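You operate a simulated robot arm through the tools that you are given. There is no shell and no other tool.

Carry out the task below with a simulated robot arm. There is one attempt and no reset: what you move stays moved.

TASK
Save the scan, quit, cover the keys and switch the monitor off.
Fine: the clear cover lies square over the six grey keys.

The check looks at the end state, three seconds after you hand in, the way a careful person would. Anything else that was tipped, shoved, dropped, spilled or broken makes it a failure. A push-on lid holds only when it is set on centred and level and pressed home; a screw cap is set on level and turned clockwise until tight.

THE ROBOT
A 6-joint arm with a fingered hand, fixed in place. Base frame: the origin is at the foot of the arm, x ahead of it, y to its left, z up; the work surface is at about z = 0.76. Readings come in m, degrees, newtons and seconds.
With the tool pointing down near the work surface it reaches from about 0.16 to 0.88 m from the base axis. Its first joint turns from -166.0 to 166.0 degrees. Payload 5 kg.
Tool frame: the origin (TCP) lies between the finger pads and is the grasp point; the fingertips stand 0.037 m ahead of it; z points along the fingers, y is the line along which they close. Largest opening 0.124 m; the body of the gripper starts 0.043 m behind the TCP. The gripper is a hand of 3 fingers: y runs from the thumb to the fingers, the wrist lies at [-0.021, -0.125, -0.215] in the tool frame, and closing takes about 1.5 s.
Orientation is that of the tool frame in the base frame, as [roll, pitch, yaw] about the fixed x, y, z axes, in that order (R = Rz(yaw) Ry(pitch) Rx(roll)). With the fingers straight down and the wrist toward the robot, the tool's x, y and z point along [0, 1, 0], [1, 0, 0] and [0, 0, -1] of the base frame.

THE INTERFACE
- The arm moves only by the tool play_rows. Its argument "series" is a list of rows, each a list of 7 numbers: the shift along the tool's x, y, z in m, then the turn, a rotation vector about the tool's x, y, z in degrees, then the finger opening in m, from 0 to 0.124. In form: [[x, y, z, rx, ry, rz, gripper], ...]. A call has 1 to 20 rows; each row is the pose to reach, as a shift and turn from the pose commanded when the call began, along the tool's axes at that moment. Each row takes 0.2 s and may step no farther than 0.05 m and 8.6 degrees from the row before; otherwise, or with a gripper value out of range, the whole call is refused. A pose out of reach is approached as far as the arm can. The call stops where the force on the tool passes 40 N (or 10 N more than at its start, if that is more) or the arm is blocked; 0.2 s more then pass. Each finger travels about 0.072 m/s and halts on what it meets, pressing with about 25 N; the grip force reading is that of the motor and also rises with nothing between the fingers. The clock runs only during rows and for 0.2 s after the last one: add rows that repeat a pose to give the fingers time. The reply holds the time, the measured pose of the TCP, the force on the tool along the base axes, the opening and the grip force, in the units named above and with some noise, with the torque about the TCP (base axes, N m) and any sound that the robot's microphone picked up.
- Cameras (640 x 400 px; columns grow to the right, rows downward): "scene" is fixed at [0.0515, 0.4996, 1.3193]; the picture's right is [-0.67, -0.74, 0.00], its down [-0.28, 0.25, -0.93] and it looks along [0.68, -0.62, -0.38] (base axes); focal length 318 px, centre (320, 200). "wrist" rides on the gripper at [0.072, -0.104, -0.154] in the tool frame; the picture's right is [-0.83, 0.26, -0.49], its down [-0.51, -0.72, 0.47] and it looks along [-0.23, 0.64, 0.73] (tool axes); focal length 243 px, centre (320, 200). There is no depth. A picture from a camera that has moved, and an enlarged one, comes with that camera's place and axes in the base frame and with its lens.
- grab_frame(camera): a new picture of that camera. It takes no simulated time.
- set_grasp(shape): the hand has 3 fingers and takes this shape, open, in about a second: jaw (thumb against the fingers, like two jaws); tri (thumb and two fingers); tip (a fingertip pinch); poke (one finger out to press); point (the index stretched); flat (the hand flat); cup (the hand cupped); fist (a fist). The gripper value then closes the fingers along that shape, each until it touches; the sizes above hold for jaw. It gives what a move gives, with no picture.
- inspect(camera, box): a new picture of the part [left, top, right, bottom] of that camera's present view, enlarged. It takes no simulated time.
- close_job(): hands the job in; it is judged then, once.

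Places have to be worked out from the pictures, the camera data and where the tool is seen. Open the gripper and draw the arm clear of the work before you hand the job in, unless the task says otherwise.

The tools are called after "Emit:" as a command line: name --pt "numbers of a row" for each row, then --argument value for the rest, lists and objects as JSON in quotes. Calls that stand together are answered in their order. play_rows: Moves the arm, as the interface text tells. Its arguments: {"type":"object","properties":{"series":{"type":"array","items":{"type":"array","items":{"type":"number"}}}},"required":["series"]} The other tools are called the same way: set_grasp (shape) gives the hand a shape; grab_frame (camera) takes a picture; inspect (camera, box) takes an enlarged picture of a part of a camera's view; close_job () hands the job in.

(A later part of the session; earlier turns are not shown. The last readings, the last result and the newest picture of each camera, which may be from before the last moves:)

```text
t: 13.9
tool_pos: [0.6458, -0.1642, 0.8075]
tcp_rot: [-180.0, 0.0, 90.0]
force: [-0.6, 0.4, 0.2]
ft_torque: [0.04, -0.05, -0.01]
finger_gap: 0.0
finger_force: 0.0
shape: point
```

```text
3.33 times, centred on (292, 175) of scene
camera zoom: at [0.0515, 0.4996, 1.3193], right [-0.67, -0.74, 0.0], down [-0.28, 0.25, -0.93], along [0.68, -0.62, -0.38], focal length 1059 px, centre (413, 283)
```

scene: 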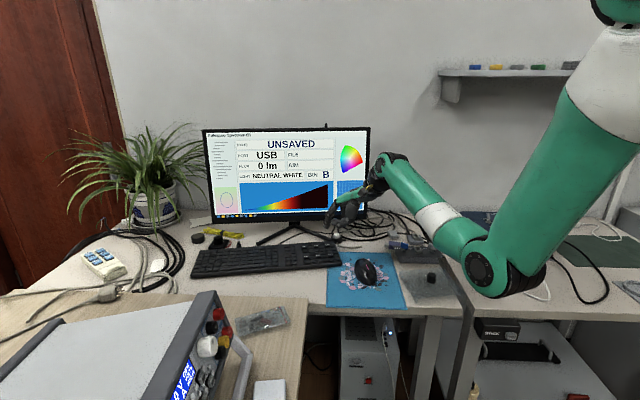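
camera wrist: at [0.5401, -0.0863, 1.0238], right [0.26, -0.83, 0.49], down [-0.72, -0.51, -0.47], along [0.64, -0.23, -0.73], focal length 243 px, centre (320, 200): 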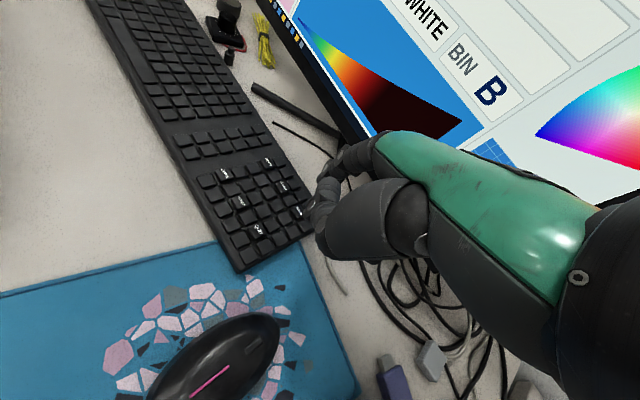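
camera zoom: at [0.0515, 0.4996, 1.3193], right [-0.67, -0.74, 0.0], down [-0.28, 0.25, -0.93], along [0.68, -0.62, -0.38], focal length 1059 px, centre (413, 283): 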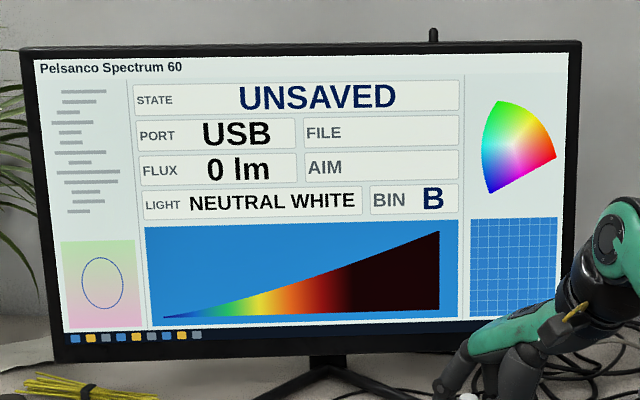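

No contact yet at TCP z 0.8075. I continue down in ~1 mm steps.

Emit:
play_rows --pt "0 0 0.001 0 0 0 0.124" --pt "0 0 0.002 0 0 0 0.124" --pt "0 0 0.003 0 0 0 0.124" --pt "0 0 0.004 0 0 0 0.124"

Emit:
inspect --camera "scene" --box '[296, 225, 360, 265]'

Emit:
inspect --camera "scene" --box '[196, 120, 388, 230]'

```text
t: 14.9
tool_pos: [0.6449, -0.1657, 0.8025]
tcp_rot: [-180.0, 0.0, 90.0]
force: [0.2, 0.8, 2.2]
ft_torque: [0.06, -0.14, 0.07]
finger_gap: 0.0
finger_force: 0.1
shape: point
heard: click
```

```text
10.00 times, centred on (328, 245) of scene
camera zoom: at [0.0515, 0.4996, 1.3193], right [-0.67, -0.74, 0.0], down [-0.28, 0.25, -0.93], along [0.68, -0.62, -0.38], focal length 3177 px, centre (240, -250)
```

zoom: 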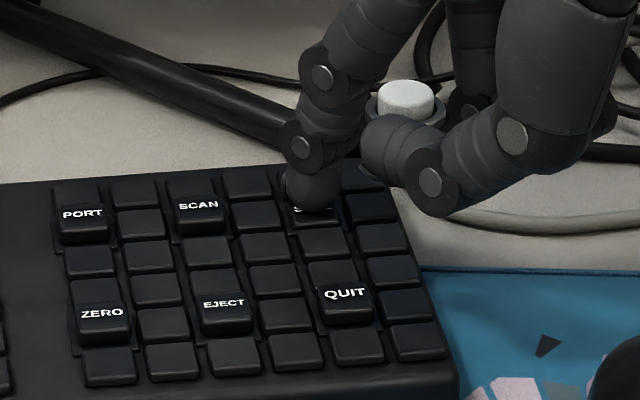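

```text
3.33 times, centred on (292, 175) of scene
camera zoom: at [0.0515, 0.4996, 1.3193], right [-0.67, -0.74, 0.0], down [-0.28, 0.25, -0.93], along [0.68, -0.62, -0.38], focal length 1059 px, centre (413, 283)
```

zoom: 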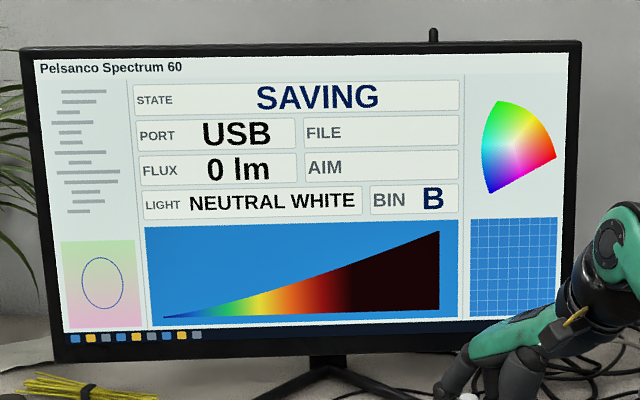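

A click was heard and the screen now reads SAVING. I lift off and wait until it shows saved before quitting.

Emit:
play_rows --pt "0 0 -0.01 0 0 0 0.124" --pt "0 0 -0.025 0 0 0 0.124" --pt "0 0 -0.04 0 0 0 0.124" --pt "0 0 -0.04 0 0 0 0.124" --pt "0 0 -0.04 0 0 0 0.124" --pt "0 0 -0.04 0 0 0 0.124" --pt "0 0 -0.04 0 0 0 0.124" --pt "0 0 -0.04 0 0 0 0.124" --pt "0 0 -0.04 0 0 0 0.124" --pt "0 0 -0.04 0 0 0 0.124"

Emit:
inspect --camera "scene" --box '[196, 120, 388, 230]'

Emit:
inspect --camera "scene" --box '[296, 225, 360, 265]'

```text
t: 17.1
tool_pos: [0.6455, -0.1642, 0.8435]
tcp_rot: [-180.0, 0.0, 90.1]
force: [-0.8, 0.3, -0.4]
ft_torque: [-0.04, -0.01, -0.02]
finger_gap: 0.0
finger_force: 0.0
shape: point
```

```text
3.33 times, centred on (292, 175) of scene
camera zoom: at [0.0515, 0.4996, 1.3193], right [-0.67, -0.74, 0.0], down [-0.28, 0.25, -0.93], along [0.68, -0.62, -0.38], focal length 1059 px, centre (413, 283)
```

zoom: 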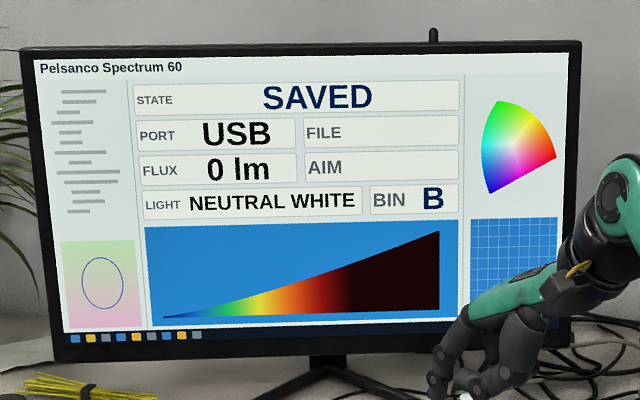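

```text
10.00 times, centred on (328, 245) of scene
camera zoom: at [0.0515, 0.4996, 1.3193], right [-0.67, -0.74, 0.0], down [-0.28, 0.25, -0.93], along [0.68, -0.62, -0.38], focal length 3177 px, centre (240, -250)
```

zoom: 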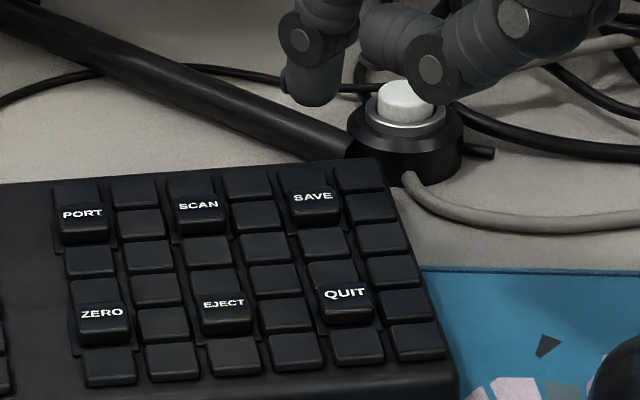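

State is SAVED. I move laterally to above QUIT using the measured key-to-key offset (about -0.051 in x, +0.034 in y).

Emit:
play_rows --pt "0.012 -0.018 0.0 0 0 0 0.124" --pt "0.024 -0.036 0.0 0 0 0 0.124" --pt "0.0333 -0.0515 0.0 0 0 0 0.124" --pt "0.0333 -0.0515 0.012 0 0 0 0.124" --pt "0.0333 -0.0515 0.024 0 0 0 0.124" --pt "0.0333 -0.0515 0.028 0 0 0 0.124" --pt "0.0333 -0.0515 0.028 0 0 0 0.124"

Emit:
inspect --camera "scene" --box '[296, 225, 360, 265]'

Emit:
inspect --camera "wrist" --box '[220, 140, 380, 240]'

Emit:
inspect --camera "scene" --box '[300, 215, 428, 295]'

```text
t: 18.7
tool_pos: [0.5919, -0.1312, 0.8158]
tcp_rot: [-180.0, 0.1, 90.1]
force: [0.6, 0.4, 0.9]
ft_torque: [-0.04, 0.05, 0.0]
finger_gap: 0.0
finger_force: 0.0
shape: point
```

```text
10.00 times, centred on (328, 245) of scene
camera zoom: at [0.0515, 0.4996, 1.3193], right [-0.67, -0.74, 0.0], down [-0.28, 0.25, -0.93], along [0.68, -0.62, -0.38], focal length 3177 px, centre (240, -250)
```

zoom: 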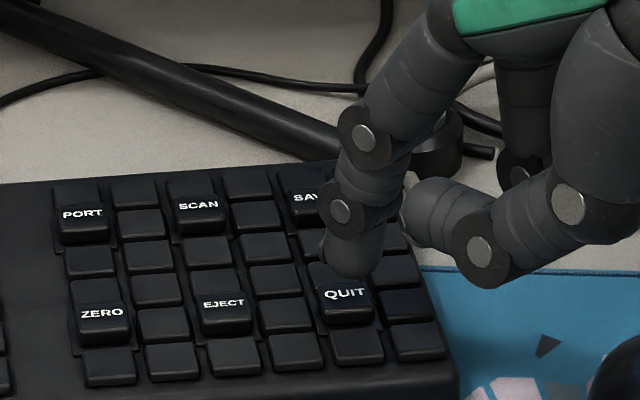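

```text
4.00 times, centred on (300, 190) of wrist
camera zoom: at [0.4882, -0.0576, 0.9701], right [0.26, -0.83, 0.49], down [-0.72, -0.51, -0.47], along [0.64, -0.23, -0.73], focal length 970 px, centre (400, 240)
```

zoom: 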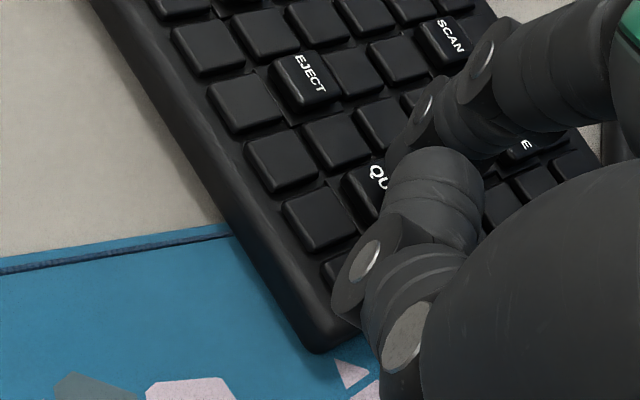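

```text
5.00 times, centred on (364, 255) of scene
camera zoom: at [0.0515, 0.4996, 1.3193], right [-0.67, -0.74, 0.0], down [-0.28, 0.25, -0.93], along [0.68, -0.62, -0.38], focal length 1588 px, centre (100, -75)
```

zoom: 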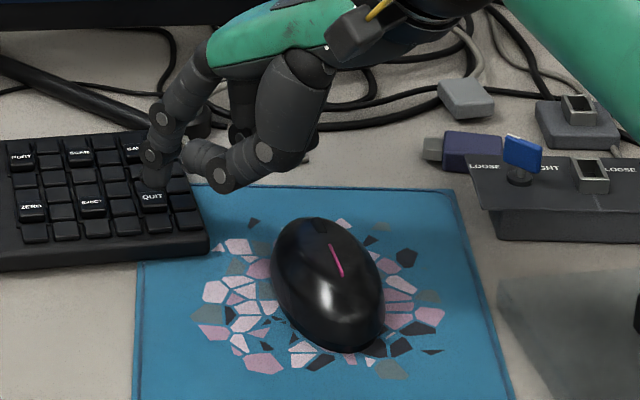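

Reprojecting the successful SAVE press says the tip needs ~2 mm toward image-left to centre on QUIT. I apply that and press down in fine steps.

Emit:
play_rows --pt "0.0017 0.0016 0.004 0 0 0 0.124" --pt "0.0017 0.0016 0.007 0 0 0 0.124" --pt "0.0017 0.0016 0.009 0 0 0 0.124" --pt "0.0017 0.0016 0.0105 0 0 0 0.124" --pt "0.0017 0.0016 0.0115 0 0 0 0.124" --pt "0.0017 0.0016 0.0125 0 0 0 0.124"

Emit:
inspect --camera "scene" --box '[296, 225, 360, 265]'

Emit:
inspect --camera "scene" --box '[196, 120, 388, 230]'

```text
t: 20.1
tool_pos: [0.5944, -0.1302, 0.8031]
tcp_rot: [-179.9, 0.0, 90.0]
force: [0.6, 1.3, 2.8]
ft_torque: [0.07, -0.19, 0.06]
finger_gap: 0.0
finger_force: 0.0
shape: point
heard: click
```

```text
10.00 times, centred on (328, 245) of scene
camera zoom: at [0.0515, 0.4996, 1.3193], right [-0.67, -0.74, 0.0], down [-0.28, 0.25, -0.93], along [0.68, -0.62, -0.38], focal length 3177 px, centre (240, -250)
```

zoom: 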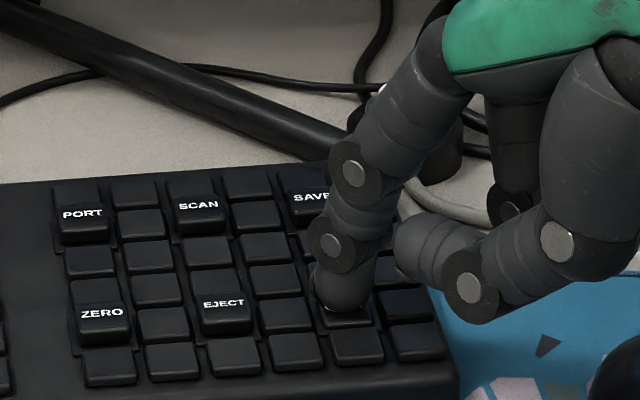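

```text
3.33 times, centred on (292, 175) of scene
camera zoom: at [0.0515, 0.4996, 1.3193], right [-0.67, -0.74, 0.0], down [-0.28, 0.25, -0.93], along [0.68, -0.62, -0.38], focal length 1059 px, centre (413, 283)
```

zoom: 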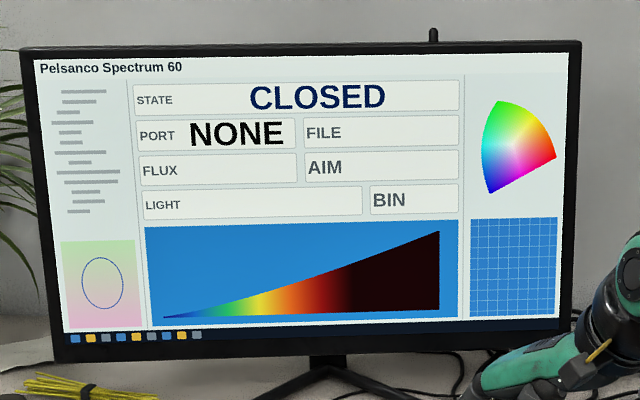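

The screen reads CLOSED, so save and quit are done. I lift straight up, move toward the cover at a safe height and yaw the hand 34° to match the cover and keyboard direction.

Emit:
play_rows --pt "0 0 -0.03 0 0 0 0.124" --pt "0 0 -0.07 0 0 0 0.124" --pt "0 0 -0.11 0 0 0 0.124" --pt "0 0 -0.15 0 0 0 0.124" --pt "0 0 -0.19 0 0 0 0.124" --pt "-0.015 -0.035 -0.2 0 0 5 0.124" --pt "-0.03 -0.07 -0.2 0 0 10 0.124" --pt "-0.045 -0.105 -0.2 0 0 16 0.124" --pt "-0.06 -0.14 -0.2 0 0 22 0.124" --pt "-0.075 -0.175 -0.2 0 0 28 0.124" --pt "-0.09 -0.2 -0.2 0 0 34 0.124" --pt "-0.09 -0.2 -0.2 0 0 34 0.124"

Emit:
set_grasp --shape "jaw"

Emit:
grab_frame --camera "wrist"

Emit:
grab_frame --camera "scene"

```text
t: 22.7
tool_pos: [0.3972, -0.2187, 1.0034]
tcp_rot: [-180.0, -0.1, 55.8]
force: [0.2, -0.5, 0.1]
ft_torque: [0.01, 0.0, 0.01]
finger_gap: 0.0
finger_force: 0.0
shape: point
```

```text
t: 23.6
tool_pos: [0.3967, -0.2197, 1.0025]
tcp_rot: [180.0, -0.1, 56.0]
force: [0.5, 0.0, 0.0]
ft_torque: [-0.03, -0.01, 0.06]
finger_gap: 0.1237
finger_force: 0.0
shape: jaw
```

```text
taken
camera wrist: at [0.3515, -0.0995, 1.1572], right [-0.25, -0.83, 0.49], down [-0.88, -0.02, -0.47], along [0.4, -0.55, -0.73], focal length 243 px, centre (320, 200)
```

wrist: 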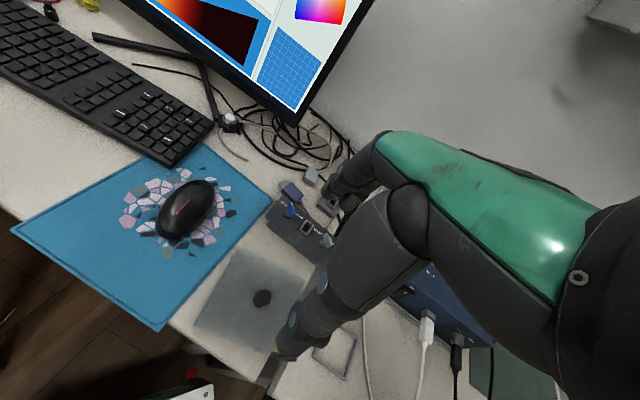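

```text
taken
```

scene: 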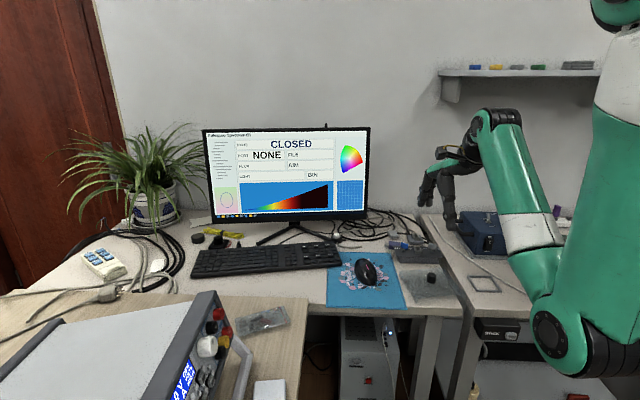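

I can see the cover and its knob from above. I zoom in to measure its corners, edges and the knob's facets.

Emit:
inspect --camera "wrist" --box '[176, 230, 336, 380]'

Emit:
inspect --camera "wrist" --box '[236, 275, 292, 325]'

Emit:
inspect --camera "scene" --box '[390, 255, 470, 305]'

Emit:
inspect --camera "wrist" --box '[60, 60, 260, 185]'

```text
2.67 times, centred on (256, 305) of wrist
camera zoom: at [0.3515, -0.0995, 1.1572], right [-0.25, -0.83, 0.49], down [-0.88, -0.02, -0.47], along [0.4, -0.55, -0.73], focal length 647 px, centre (491, -80)
```

zoom: 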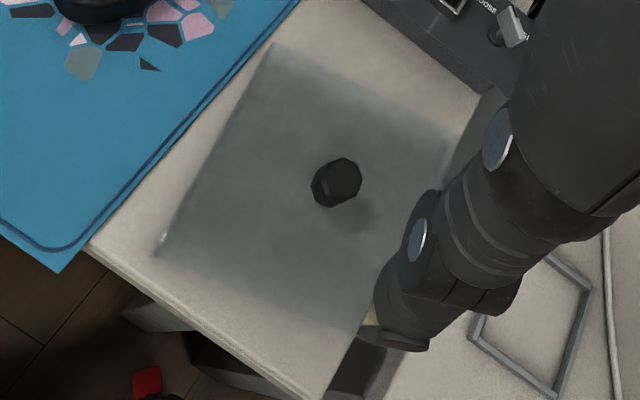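

```text
8.00 times, centred on (264, 300) of wrist
camera zoom: at [0.3515, -0.0995, 1.1572], right [-0.25, -0.83, 0.49], down [-0.88, -0.02, -0.47], along [0.4, -0.55, -0.73], focal length 1941 px, centre (768, -600)
```

zoom: 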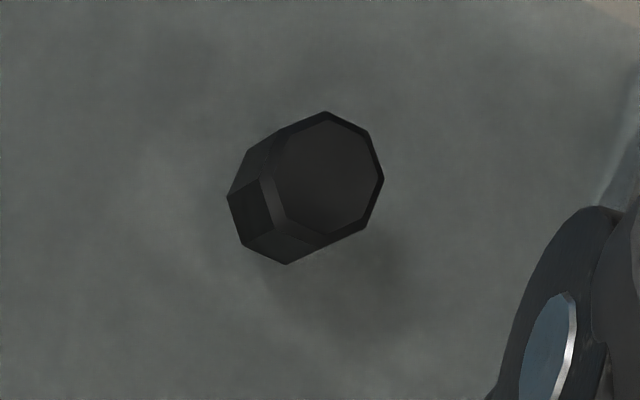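

```text
8.00 times, centred on (430, 280) of scene
camera zoom: at [0.0515, 0.4996, 1.3193], right [-0.67, -0.74, 0.0], down [-0.28, 0.25, -0.93], along [0.68, -0.62, -0.38], focal length 2541 px, centre (-560, -440)
```

zoom: 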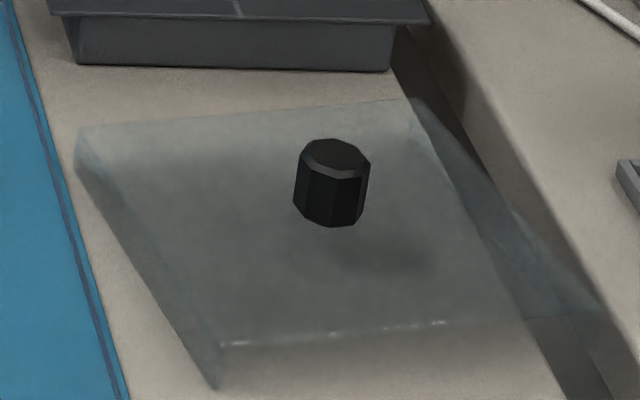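

```text
3.20 times, centred on (160, 122) of wrist
camera zoom: at [0.3515, -0.0995, 1.1572], right [-0.25, -0.83, 0.49], down [-0.88, -0.02, -0.47], along [0.4, -0.55, -0.73], focal length 776 px, centre (832, 448)
```

zoom: 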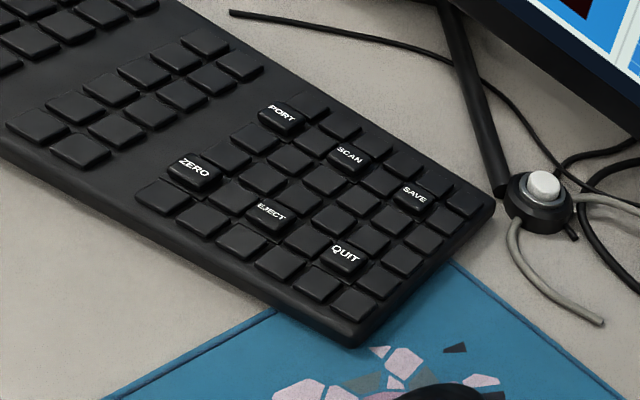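

The knob sits at about (0.388,-0.2265), top z ≈ 0.797, and its octagon flats are parallel to the cover edges, which the hand yaw already matches. I look at how the jaw fingers are spaced before gripping.

Emit:
inspect --camera "scene" --box '[400, 140, 496, 230]'

Emit:
inspect --camera "wrist" --box '[256, 130, 416, 370]'

```text
4.44 times, centred on (448, 185) of scene
camera zoom: at [0.0515, 0.4996, 1.3193], right [-0.67, -0.74, 0.0], down [-0.28, 0.25, -0.93], along [0.68, -0.62, -0.38], focal length 1412 px, centre (-249, 267)
```

zoom: 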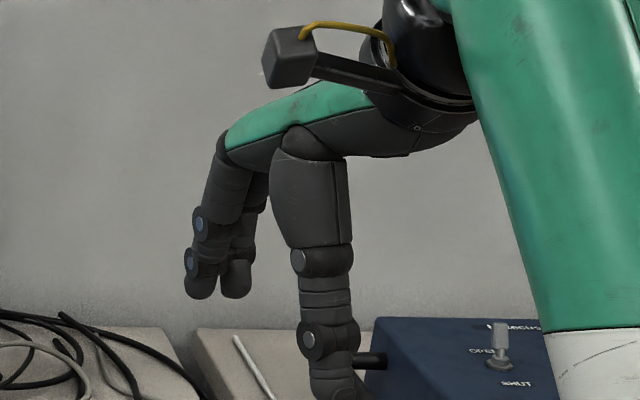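

```text
1.67 times, centred on (336, 250) of wrist
camera zoom: at [0.3515, -0.0995, 1.1572], right [-0.25, -0.83, 0.49], down [-0.88, -0.02, -0.47], along [0.4, -0.55, -0.73], focal length 404 px, centre (293, 117)
```

zoom: 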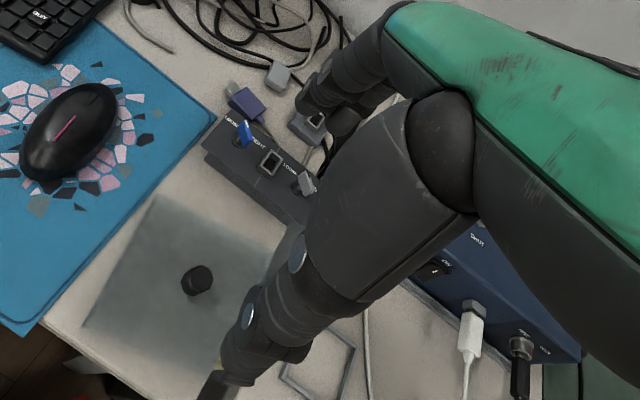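

The two fingers sit about ±12 mm from the tool's centre line, which suits the 22 mm knob. I centre over the knob, part-close to 5 cm and descend to z ≈ 0.88 for a check.

Emit:
play_rows --pt "-0.0105 -0.0034 0.02 0 0 0 0.1" --pt "-0.0105 -0.0034 0.05 0 0 0 0.08" --pt "-0.0105 -0.0034 0.08 0 0 0 0.06" --pt "-0.0105 -0.0034 0.11 0 0 0 0.05" --pt "-0.0105 -0.0034 0.12 0 0 0 0.05" --pt "-0.0105 -0.0034 0.12 0 0 0 0.05" --pt "-0.0105 -0.0034 0.12 0 0 0 0.05"

Emit:
inspect --camera "scene" --box '[380, 200, 492, 300]'

Emit:
grab_frame --camera "wrist"

```text
t: 25.2
tool_pos: [0.386, -0.2248, 0.8833]
tcp_rot: [180.0, 0.0, 56.1]
force: [0.0, -0.8, 0.0]
ft_torque: [-0.01, 0.03, -0.03]
finger_gap: 0.0505
finger_force: 0.1
shape: jaw
```

```text
4.00 times, centred on (436, 250) of scene
camera zoom: at [0.0515, 0.4996, 1.3193], right [-0.67, -0.74, 0.0], down [-0.28, 0.25, -0.93], along [0.68, -0.62, -0.38], focal length 1271 px, centre (-144, 0)
```

zoom: 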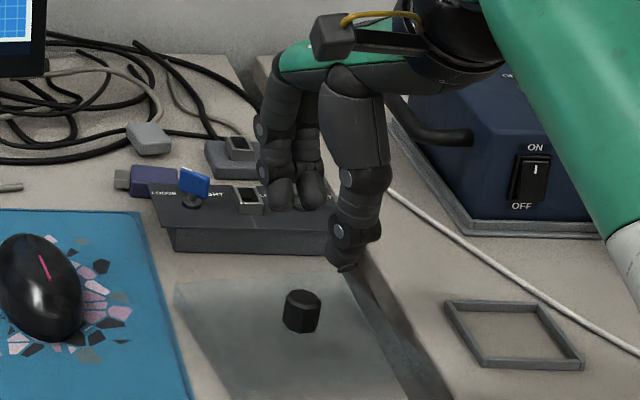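

```text
taken
camera wrist: at [0.3408, -0.1062, 1.0367], right [-0.25, -0.83, 0.49], down [-0.88, -0.02, -0.47], along [0.4, -0.55, -0.73], focal length 243 px, centre (320, 200)
```

wrist: 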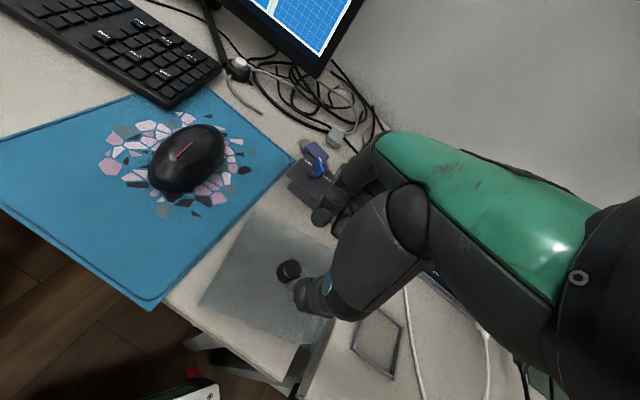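

Alignment over the knob is within 2 mm, but with "jaw" the two fingertips end ~6 mm higher than the thumb, leaving little overlap on the knob. I rise a bit and look at the "tri" and "tip" shapes.

Emit:
play_rows --pt "0 0 -0.03 0 0 0 0.05" --pt "0 0 -0.05 0 0 0 0.05"

Emit:
set_grasp --shape "tri"

Emit:
inspect --camera "scene" --box '[390, 170, 486, 255]'

Emit:
set_grasp --shape "tip"

Emit:
inspect --camera "scene" --box '[390, 170, 486, 255]'

```text
t: 25.8
tool_pos: [0.3871, -0.2265, 0.9336]
tcp_rot: [-180.0, 0.0, 56.0]
force: [0.5, 0.0, 0.4]
ft_torque: [0.0, -0.02, 0.03]
finger_gap: 0.0505
finger_force: 0.0
shape: jaw
```

```text
t: 26.7
tool_pos: [0.387, -0.2251, 0.932]
tcp_rot: [180.0, 0.0, 55.9]
force: [-0.4, -0.3, 1.5]
ft_torque: [-0.01, -0.01, 0.01]
finger_gap: 0.1237
finger_force: 0.1
shape: tri
```

```text
4.71 times, centred on (438, 212) of scene
camera zoom: at [0.0515, 0.4996, 1.3193], right [-0.67, -0.74, 0.0], down [-0.28, 0.25, -0.93], along [0.68, -0.62, -0.38], focal length 1495 px, centre (-235, 141)
```

zoom: 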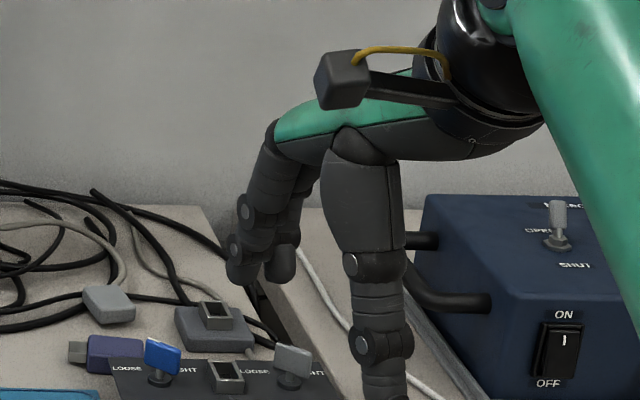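

```text
t: 27.6
tool_pos: [0.3878, -0.2262, 0.933]
tcp_rot: [-180.0, 0.0, 55.9]
force: [-0.1, -0.4, -0.3]
ft_torque: [0.03, 0.01, 0.0]
finger_gap: 0.1236
finger_force: 0.0
shape: tip
```

```text
4.71 times, centred on (438, 212) of scene
camera zoom: at [0.0515, 0.4996, 1.3193], right [-0.67, -0.74, 0.0], down [-0.28, 0.25, -0.93], along [0.68, -0.62, -0.38], focal length 1495 px, centre (-235, 141)
```

zoom: 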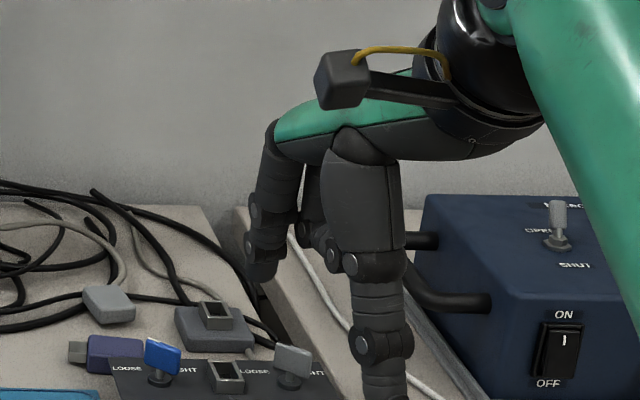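

"tip" uses only thumb and index, while "tri" is much like "jaw". I go back to jaw, close to near knob width in the air and check where the tips end up.

Emit:
set_grasp --shape "jaw"

Emit:
play_rows --pt "0 0 0 0 0 0 0.024" --pt "0 0 0 0 0 0 0.024" --pt "0 0 0 0 0 0 0.024" --pt "0 0 0 0 0 0 0.024" --pt "0 0 0 0 0 0 0.024" --pt "0 0 0 0 0 0 0.024" --pt "0 0 0 0 0 0 0.024"

Emit:
inspect --camera "scene" --box '[400, 200, 464, 250]'

Emit:
inspect --camera "wrist" --box '[250, 160, 410, 340]'

```text
t: 28.5
tool_pos: [0.3878, -0.2266, 0.9325]
tcp_rot: [180.0, 0.0, 56.0]
force: [-0.5, 0.4, -0.3]
ft_torque: [0.02, 0.0, 0.0]
finger_gap: 0.1234
finger_force: 0.1
shape: jaw
```

```text
t: 30.1
tool_pos: [0.3864, -0.2256, 0.9335]
tcp_rot: [-180.0, 0.0, 56.0]
force: [-0.5, -0.1, 0.3]
ft_torque: [0.01, -0.02, -0.03]
finger_gap: 0.0244
finger_force: 0.0
shape: jaw
```

```text
8.00 times, centred on (432, 225) of scene
camera zoom: at [0.0515, 0.4996, 1.3193], right [-0.67, -0.74, 0.0], down [-0.28, 0.25, -0.93], along [0.68, -0.62, -0.38], focal length 2541 px, centre (-576, 0)
```

zoom: 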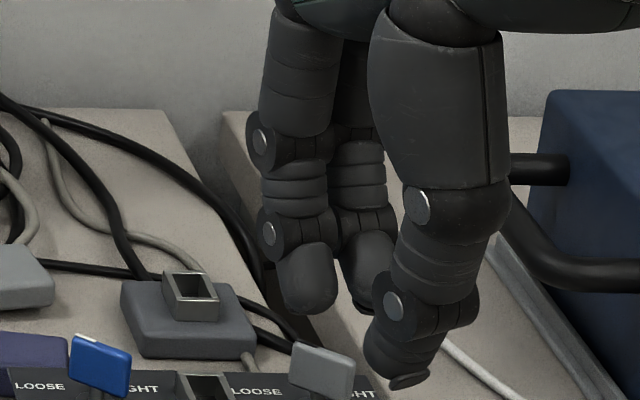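

```text
2.22 times, centred on (330, 250) of wrist
camera zoom: at [0.3411, -0.1069, 1.0868], right [-0.25, -0.83, 0.49], down [-0.88, -0.02, -0.47], along [0.4, -0.55, -0.73], focal length 539 px, centre (298, 89)
```

zoom: 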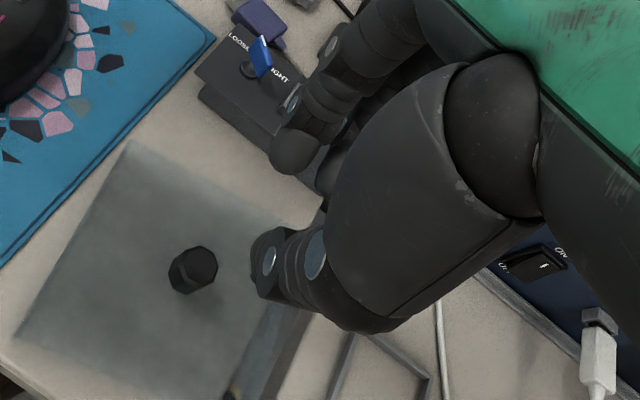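

At knob width the thumb and finger tips end nearly level (~35 and 33 mm below the TCP), so jaw works. I open to 5 cm and lower around the knob, stopping a few millimetres above the cover.

Emit:
play_rows --pt "0.001 0.0005 0.01 0 0 0 0.05" --pt "0.001 0.0005 0.025 0 0 0 0.052" --pt "0.001 0.0005 0.045 0 0 0 0.052" --pt "0.001 0.0005 0.065 0 0 0 0.052" --pt "0.001 0.0005 0.085 0 0 0 0.052" --pt "0.001 0.0005 0.1 0 0 0 0.052" --pt "0.001 0.0005 0.11 0 0 0 0.052" --pt "0.001 0.0005 0.114 0 0 0 0.052" --pt "0.001 0.0005 0.114 0 0 0 0.052"

Emit:
inspect --camera "scene" --box '[390, 240, 470, 300]'

Emit:
inspect --camera "wrist" --box '[240, 180, 400, 330]'

```text
t: 32.1
tool_pos: [0.3866, -0.2246, 0.818]
tcp_rot: [-179.9, 0.0, 56.0]
force: [0.1, 0.5, -0.5]
ft_torque: [0.01, -0.03, 0.01]
finger_gap: 0.0514
finger_force: 0.0
shape: jaw
```

```text
6.67 times, centred on (430, 270) of scene
camera zoom: at [0.0515, 0.4996, 1.3193], right [-0.67, -0.74, 0.0], down [-0.28, 0.25, -0.93], along [0.68, -0.62, -0.38], focal length 2118 px, centre (-413, -267)
```

zoom: 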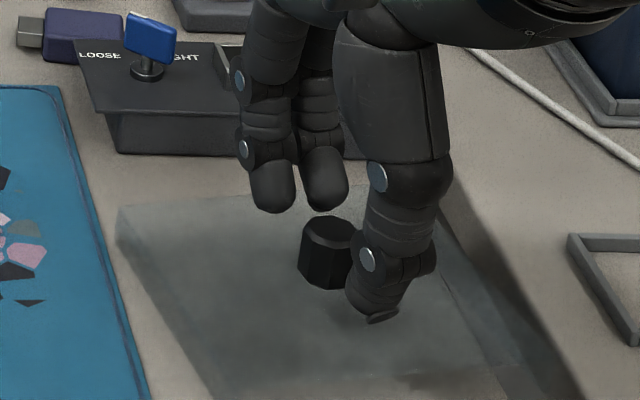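

```text
2.67 times, centred on (320, 255) of wrist
camera zoom: at [0.3414, -0.1065, 0.9724], right [-0.25, -0.83, 0.49], down [-0.88, -0.02, -0.47], along [0.4, -0.55, -0.73], focal length 647 px, centre (320, 53)
```

zoom: 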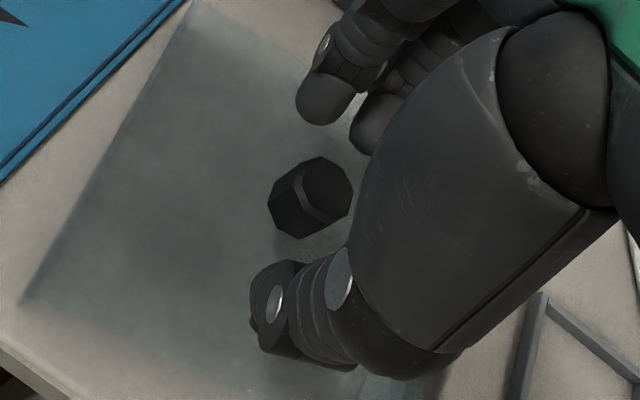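

The fingers straddle the knob with the tips about 1 cm above the cover. I lower ~6 mm more in small steps and watch for touch.

Emit:
play_rows --pt "0.0005 0 0.002 0 0 0 0.052" --pt "0.0005 0 0.004 0 0 0 0.052" --pt "0.0005 0 0.006 0 0 0 0.052" --pt "0.0005 0 0.006 0 0 0 0.052"

Emit:
inspect --camera "scene" --box '[402, 255, 450, 290]'

```text
t: 33.1
tool_pos: [0.3855, -0.2249, 0.8136]
tcp_rot: [-180.0, -0.1, 56.1]
force: [0.2, 0.6, -0.1]
ft_torque: [0.05, 0.01, 0.0]
finger_gap: 0.0514
finger_force: 0.2
shape: jaw
```

```text
11.43 times, centred on (426, 272) of scene
camera zoom: at [0.0515, 0.4996, 1.3193], right [-0.67, -0.74, 0.0], down [-0.28, 0.25, -0.93], along [0.68, -0.62, -0.38], focal length 3631 px, centre (-891, -629)
```

zoom: 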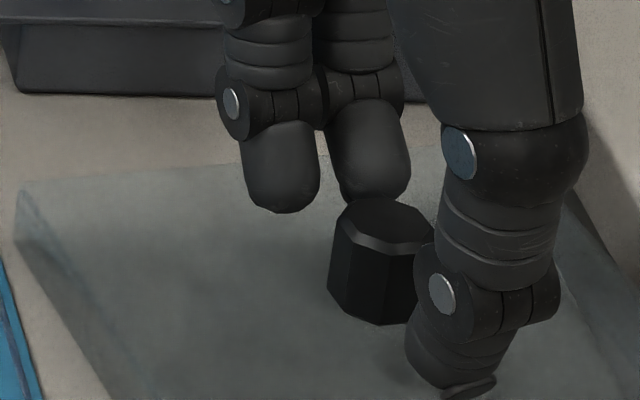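

The knob is centred between the fingers and no contact has shown yet. I go ~3 mm lower for a better hold, in 1 mm steps.

Emit:
play_rows --pt "0 0 0.001 0 0 0 0.052" --pt "0 0 0.002 0 0 0 0.052" --pt "0 0 0.003 0 0 0 0.052" --pt "0 0 0.003 0 0 0 0.052"

```text
t: 34.1
tool_pos: [0.3859, -0.2252, 0.8093]
tcp_rot: [-180.0, 0.0, 56.0]
force: [0.4, -0.4, 0.0]
ft_torque: [0.0, 0.04, 0.0]
finger_gap: 0.0511
finger_force: 0.0
shape: jaw
```

Still free at z 0.8093. I close the fingers on the knob and check that it is held.

Emit:
play_rows --pt "0 0 0 0 0 0 0.036" --pt "0 0 0 0 0 0 0.028" --pt "0 0 0 0 0 0 0.022" --pt "0 0 0 0 0 0 0.016" --pt "0 0 0 0 0 0 0.01" --pt "0 0 0 0 0 0 0.01" --pt "0 0 0 0 0 0 0.01"

Emit:
inspect --camera "scene" --box '[390, 245, 470, 300]'

Emit:
inspect --camera "wrist" --box '[200, 160, 400, 360]'

```text
t: 35.7
tool_pos: [0.387, -0.226, 0.81]
tcp_rot: [179.9, -0.1, 55.9]
force: [0.0, -0.8, 0.0]
ft_torque: [0.03, -0.05, 0.02]
finger_gap: 0.0129
finger_force: 25.7
shape: jaw
```

```text
7.27 times, centred on (430, 272) of scene
camera zoom: at [0.0515, 0.4996, 1.3193], right [-0.67, -0.74, 0.0], down [-0.28, 0.25, -0.93], along [0.68, -0.62, -0.38], focal length 2310 px, centre (-480, -327)
```

zoom: 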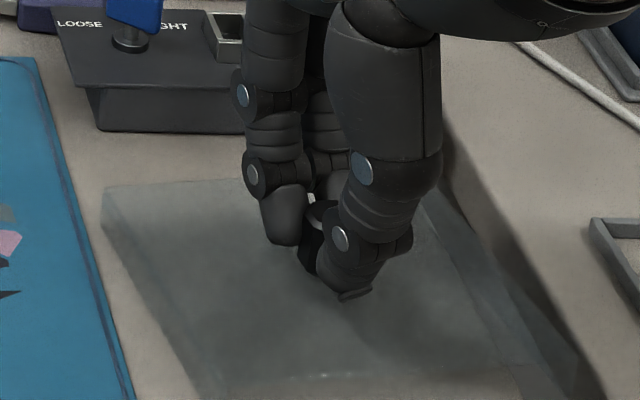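

```text
2.00 times, centred on (300, 260) of wrist
camera zoom: at [0.3416, -0.1057, 0.9635], right [-0.25, -0.83, 0.49], down [-0.88, -0.02, -0.47], along [0.4, -0.55, -0.73], focal length 485 px, centre (360, 80)
```

zoom: 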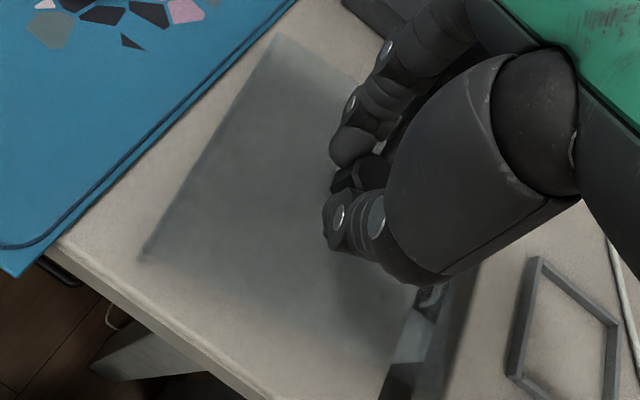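

The grip reads 25.7 N around the knob. I lift slowly a couple of centimetres to test whether the cover comes along.

Emit:
play_rows --pt "0 0 -0.003 0 0 0 0.01" --pt "0 0 -0.006 0 0 0 0.01" --pt "0 0 -0.01 0 0 0 0.01" --pt "0 0 -0.015 0 0 0 0.01" --pt "0 0 -0.02 0 0 0 0.01" --pt "0 0 -0.02 0 0 0 0.01"

Emit:
inspect --camera "scene" --box '[390, 235, 470, 300]'

Emit:
inspect --camera "wrist" --box '[200, 160, 400, 360]'

```text
t: 37.1
tool_pos: [0.3866, -0.2248, 0.8312]
tcp_rot: [180.0, 0.0, 56.0]
force: [0.5, 0.3, -0.6]
ft_torque: [-0.01, -0.01, 0.0]
finger_gap: 0.0128
finger_force: 24.8
shape: jaw
```

```text
6.15 times, centred on (430, 268) of scene
camera zoom: at [0.0515, 0.4996, 1.3193], right [-0.67, -0.74, 0.0], down [-0.28, 0.25, -0.93], along [0.68, -0.62, -0.38], focal length 1955 px, centre (-357, -215)
```

zoom: 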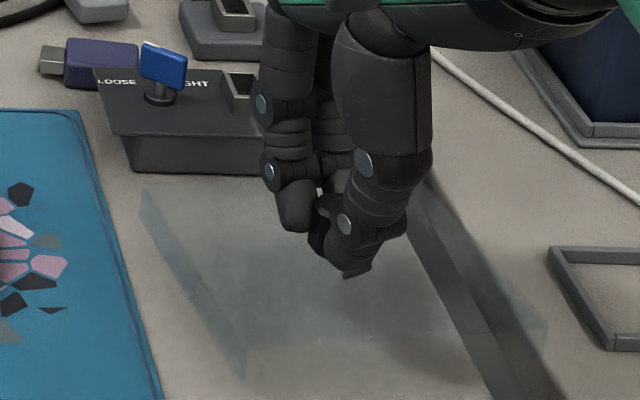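

```text
2.00 times, centred on (300, 260) of wrist
camera zoom: at [0.3409, -0.1054, 0.9843], right [-0.25, -0.83, 0.49], down [-0.88, -0.02, -0.47], along [0.4, -0.55, -0.73], focal length 485 px, centre (360, 80)
```

zoom: 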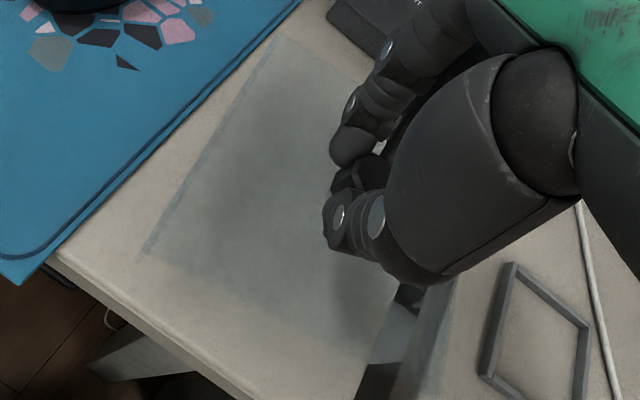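

The cover has lifted off with the knob firmly held. I raise it to a safe height and carry it gently over toward the keypad.

Emit:
play_rows --pt "0 0 -0.02 0 0 0 0.01" --pt "0 0 -0.05 0 0 0 0.01" --pt "0 0 -0.08 0 0 0 0.01" --pt "0 0 -0.11 0 0 0 0.01" --pt "0.02 0.014 -0.12 0 0 0 0.01" --pt "0.045 0.031 -0.12 0 0 0 0.01" --pt "0.07 0.048 -0.12 0 0 0 0.01" --pt "0.095 0.065 -0.12 0 0 0 0.01" --pt "0.12 0.082 -0.12 0 0 0 0.01" --pt "0.145 0.099 -0.12 0 0 0 0.01" --pt "0.17 0.116 -0.12 0 0 0 0.01" --pt "0.195 0.133 -0.12 0 0 0 0.01" --pt "0.22 0.15 -0.12 0 0 0 0.01" --pt "0.245 0.167 -0.12 0 0 0 0.01" --pt "0.27 0.184 -0.12 0 0 0 0.01" --pt "0.285 0.194 -0.12 0 0 0 0.01" --pt "0.2943 0.1995 -0.12 0 0 0 0.01" --pt "0.2943 0.1995 -0.12 0 0 0 0.01"

Emit:
grab_frame --camera "scene"

Emit:
grab_frame --camera "wrist"

Emit:
inspect --camera "scene" --box '[250, 170, 378, 270]'

```text
t: 40.9
tool_pos: [0.7178, -0.0934, 0.9489]
tcp_rot: [180.0, 0.0, 56.1]
force: [0.6, 0.9, -1.1]
ft_torque: [-0.01, -0.01, 0.01]
finger_gap: 0.0127
finger_force: 25.6
shape: jaw
```

```text
taken
```

scene: 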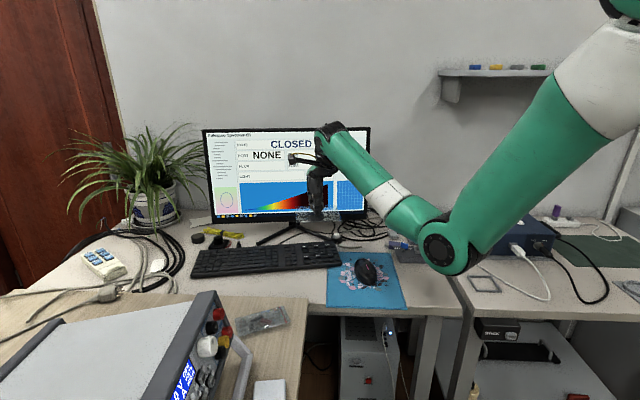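

```text
taken
camera wrist: at [0.6727, 0.0257, 1.1036], right [-0.25, -0.83, 0.49], down [-0.88, -0.02, -0.47], along [0.4, -0.55, -0.73], focal length 243 px, centre (320, 200)
```

wrist: 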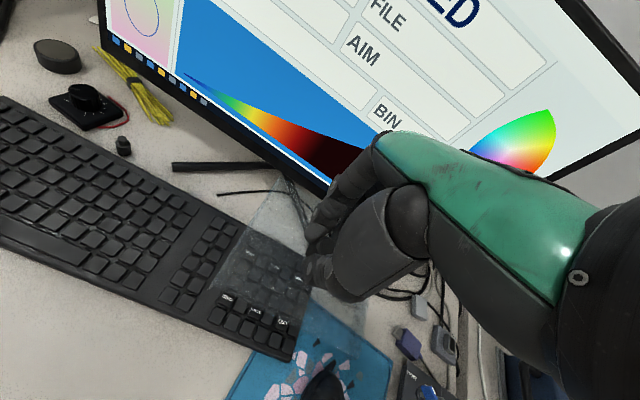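

```text
4.00 times, centred on (314, 220) of scene
camera zoom: at [0.0515, 0.4996, 1.3193], right [-0.67, -0.74, 0.0], down [-0.28, 0.25, -0.93], along [0.68, -0.62, -0.38], focal length 1271 px, centre (344, 120)
```

zoom: 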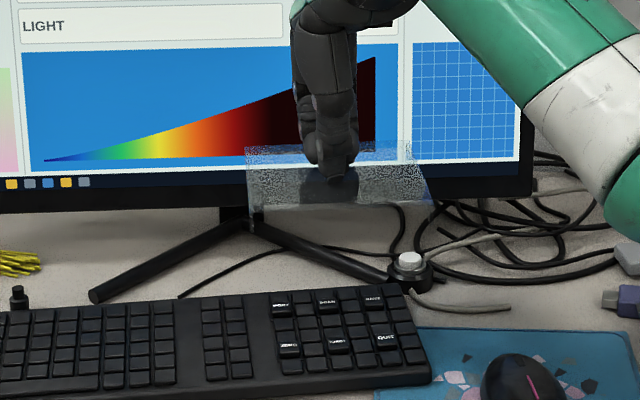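

The cover hangs level above the keypad. I zoom in to measure its corners relative to the keyboard and knob.

Emit:
inspect --camera "scene" --box '[292, 190, 364, 235]'

Emit:
inspect --camera "wrist" --box '[190, 160, 350, 300]'

```text
8.89 times, centred on (328, 212) of scene
camera zoom: at [0.0515, 0.4996, 1.3193], right [-0.67, -0.74, 0.0], down [-0.28, 0.25, -0.93], along [0.68, -0.62, -0.38], focal length 2824 px, centre (249, 89)
```

zoom: 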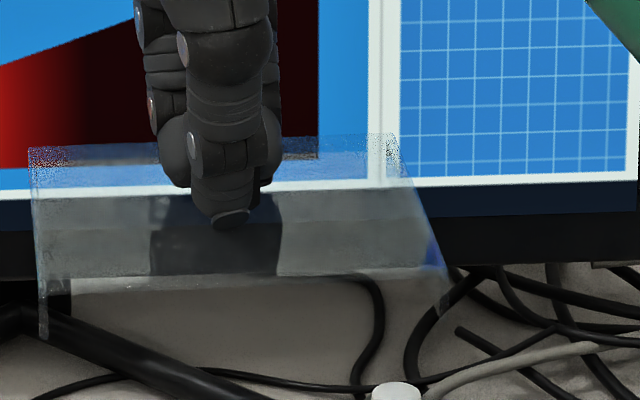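

```text
2.86 times, centred on (270, 230) of wrist
camera zoom: at [0.6727, 0.0257, 1.1036], right [-0.25, -0.83, 0.49], down [-0.88, -0.02, -0.47], along [0.4, -0.55, -0.73], focal length 693 px, centre (463, 114)
```

zoom: 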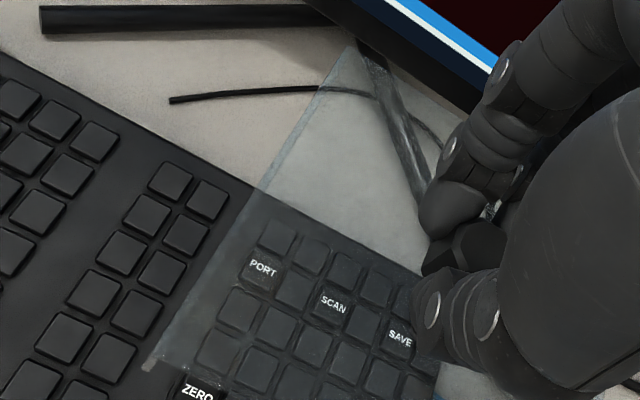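

The cover's centre is within ~2 mm of the keypad centre, but its edges are turned about 2° clockwise from the keyboard's. I rotate the hand back 2.3° while lowering to about 2 cm above the keys, then recheck.

Emit:
play_rows --pt "0 0 0.015 0 0 -1.2 0.01" --pt "0 0 0.035 0 0 -2.3 0.01" --pt "0 0 0.055 0 0 -2.3 0.01" --pt "0 0 0.075 0 0 -2.3 0.01" --pt "0 0 0.09 0 0 -2.3 0.01" --pt "0 0 0.1 0 0 -2.3 0.01" --pt "0 0 0.1 0 0 -2.3 0.01"

Emit:
inspect --camera "scene" --box '[288, 220, 368, 270]'

Emit:
inspect --camera "wrist" --box '[190, 160, 350, 300]'

```text
t: 42.5
tool_pos: [0.7157, -0.0937, 0.85]
tcp_rot: [179.9, -0.1, 58.3]
force: [-0.2, 0.5, -0.2]
ft_torque: [0.0, 0.0, -0.04]
finger_gap: 0.0129
finger_force: 25.3
shape: jaw
```

```text
8.00 times, centred on (328, 245) of scene
camera zoom: at [0.0515, 0.4996, 1.3193], right [-0.67, -0.74, 0.0], down [-0.28, 0.25, -0.93], along [0.68, -0.62, -0.38], focal length 2541 px, centre (256, -160)
```

zoom: 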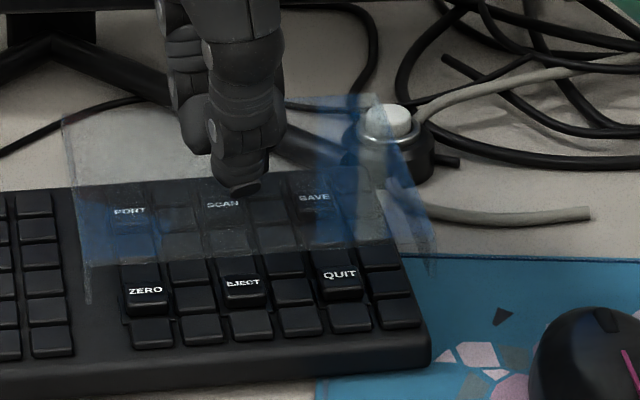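

```text
2.86 times, centred on (270, 230) of wrist
camera zoom: at [0.6667, 0.0231, 1.0035], right [-0.21, -0.84, 0.49], down [-0.88, -0.05, -0.47], along [0.42, -0.53, -0.73], focal length 693 px, centre (463, 114)
```

zoom: 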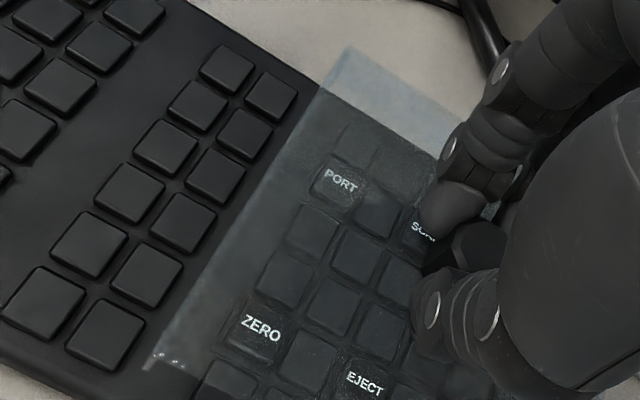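

The cover is now square to the keyboard within about a degree and centred to ~3 mm. I nudge 2 mm in +x and lower to just above the expected contact height.

Emit:
play_rows --pt "0.001 0.0017 0.004 0 0 0 0.01" --pt "0.001 0.0017 0.009 0 0 0 0.01" --pt "0.001 0.0017 0.014 0 0 0 0.01" --pt "0.001 0.0017 0.018 0 0 0 0.01" --pt "0.001 0.0017 0.018 0 0 0 0.01"

Emit:
inspect --camera "scene" --box '[288, 220, 368, 270]'

Emit:
inspect --camera "wrist" --box '[150, 140, 350, 340]'

```text
t: 43.7
tool_pos: [0.7183, -0.0926, 0.833]
tcp_rot: [-179.9, 0.0, 58.3]
force: [0.1, 0.3, -1.1]
ft_torque: [0.02, -0.01, 0.02]
finger_gap: 0.0133
finger_force: 24.6
shape: jaw
```

```text
8.00 times, centred on (328, 245) of scene
camera zoom: at [0.0515, 0.4996, 1.3193], right [-0.67, -0.74, 0.0], down [-0.28, 0.25, -0.93], along [0.68, -0.62, -0.38], focal length 2541 px, centre (256, -160)
```

zoom: 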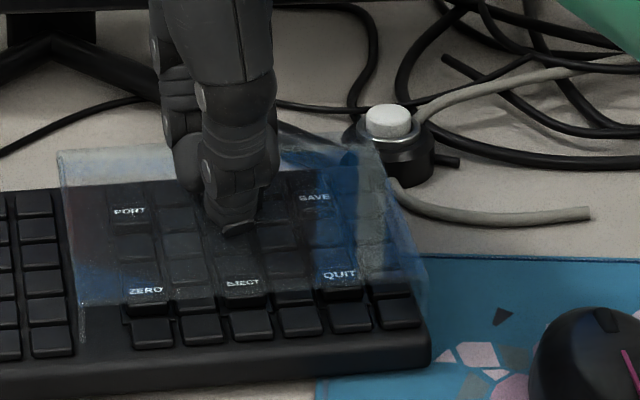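

```text
2.00 times, centred on (250, 240) of wrist
camera zoom: at [0.6688, 0.0249, 0.9856], right [-0.21, -0.84, 0.49], down [-0.88, -0.05, -0.47], along [0.42, -0.53, -0.73], focal length 485 px, centre (460, 120)
```

zoom: 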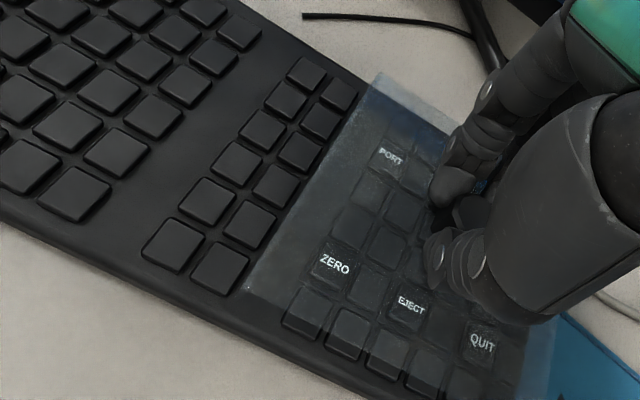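

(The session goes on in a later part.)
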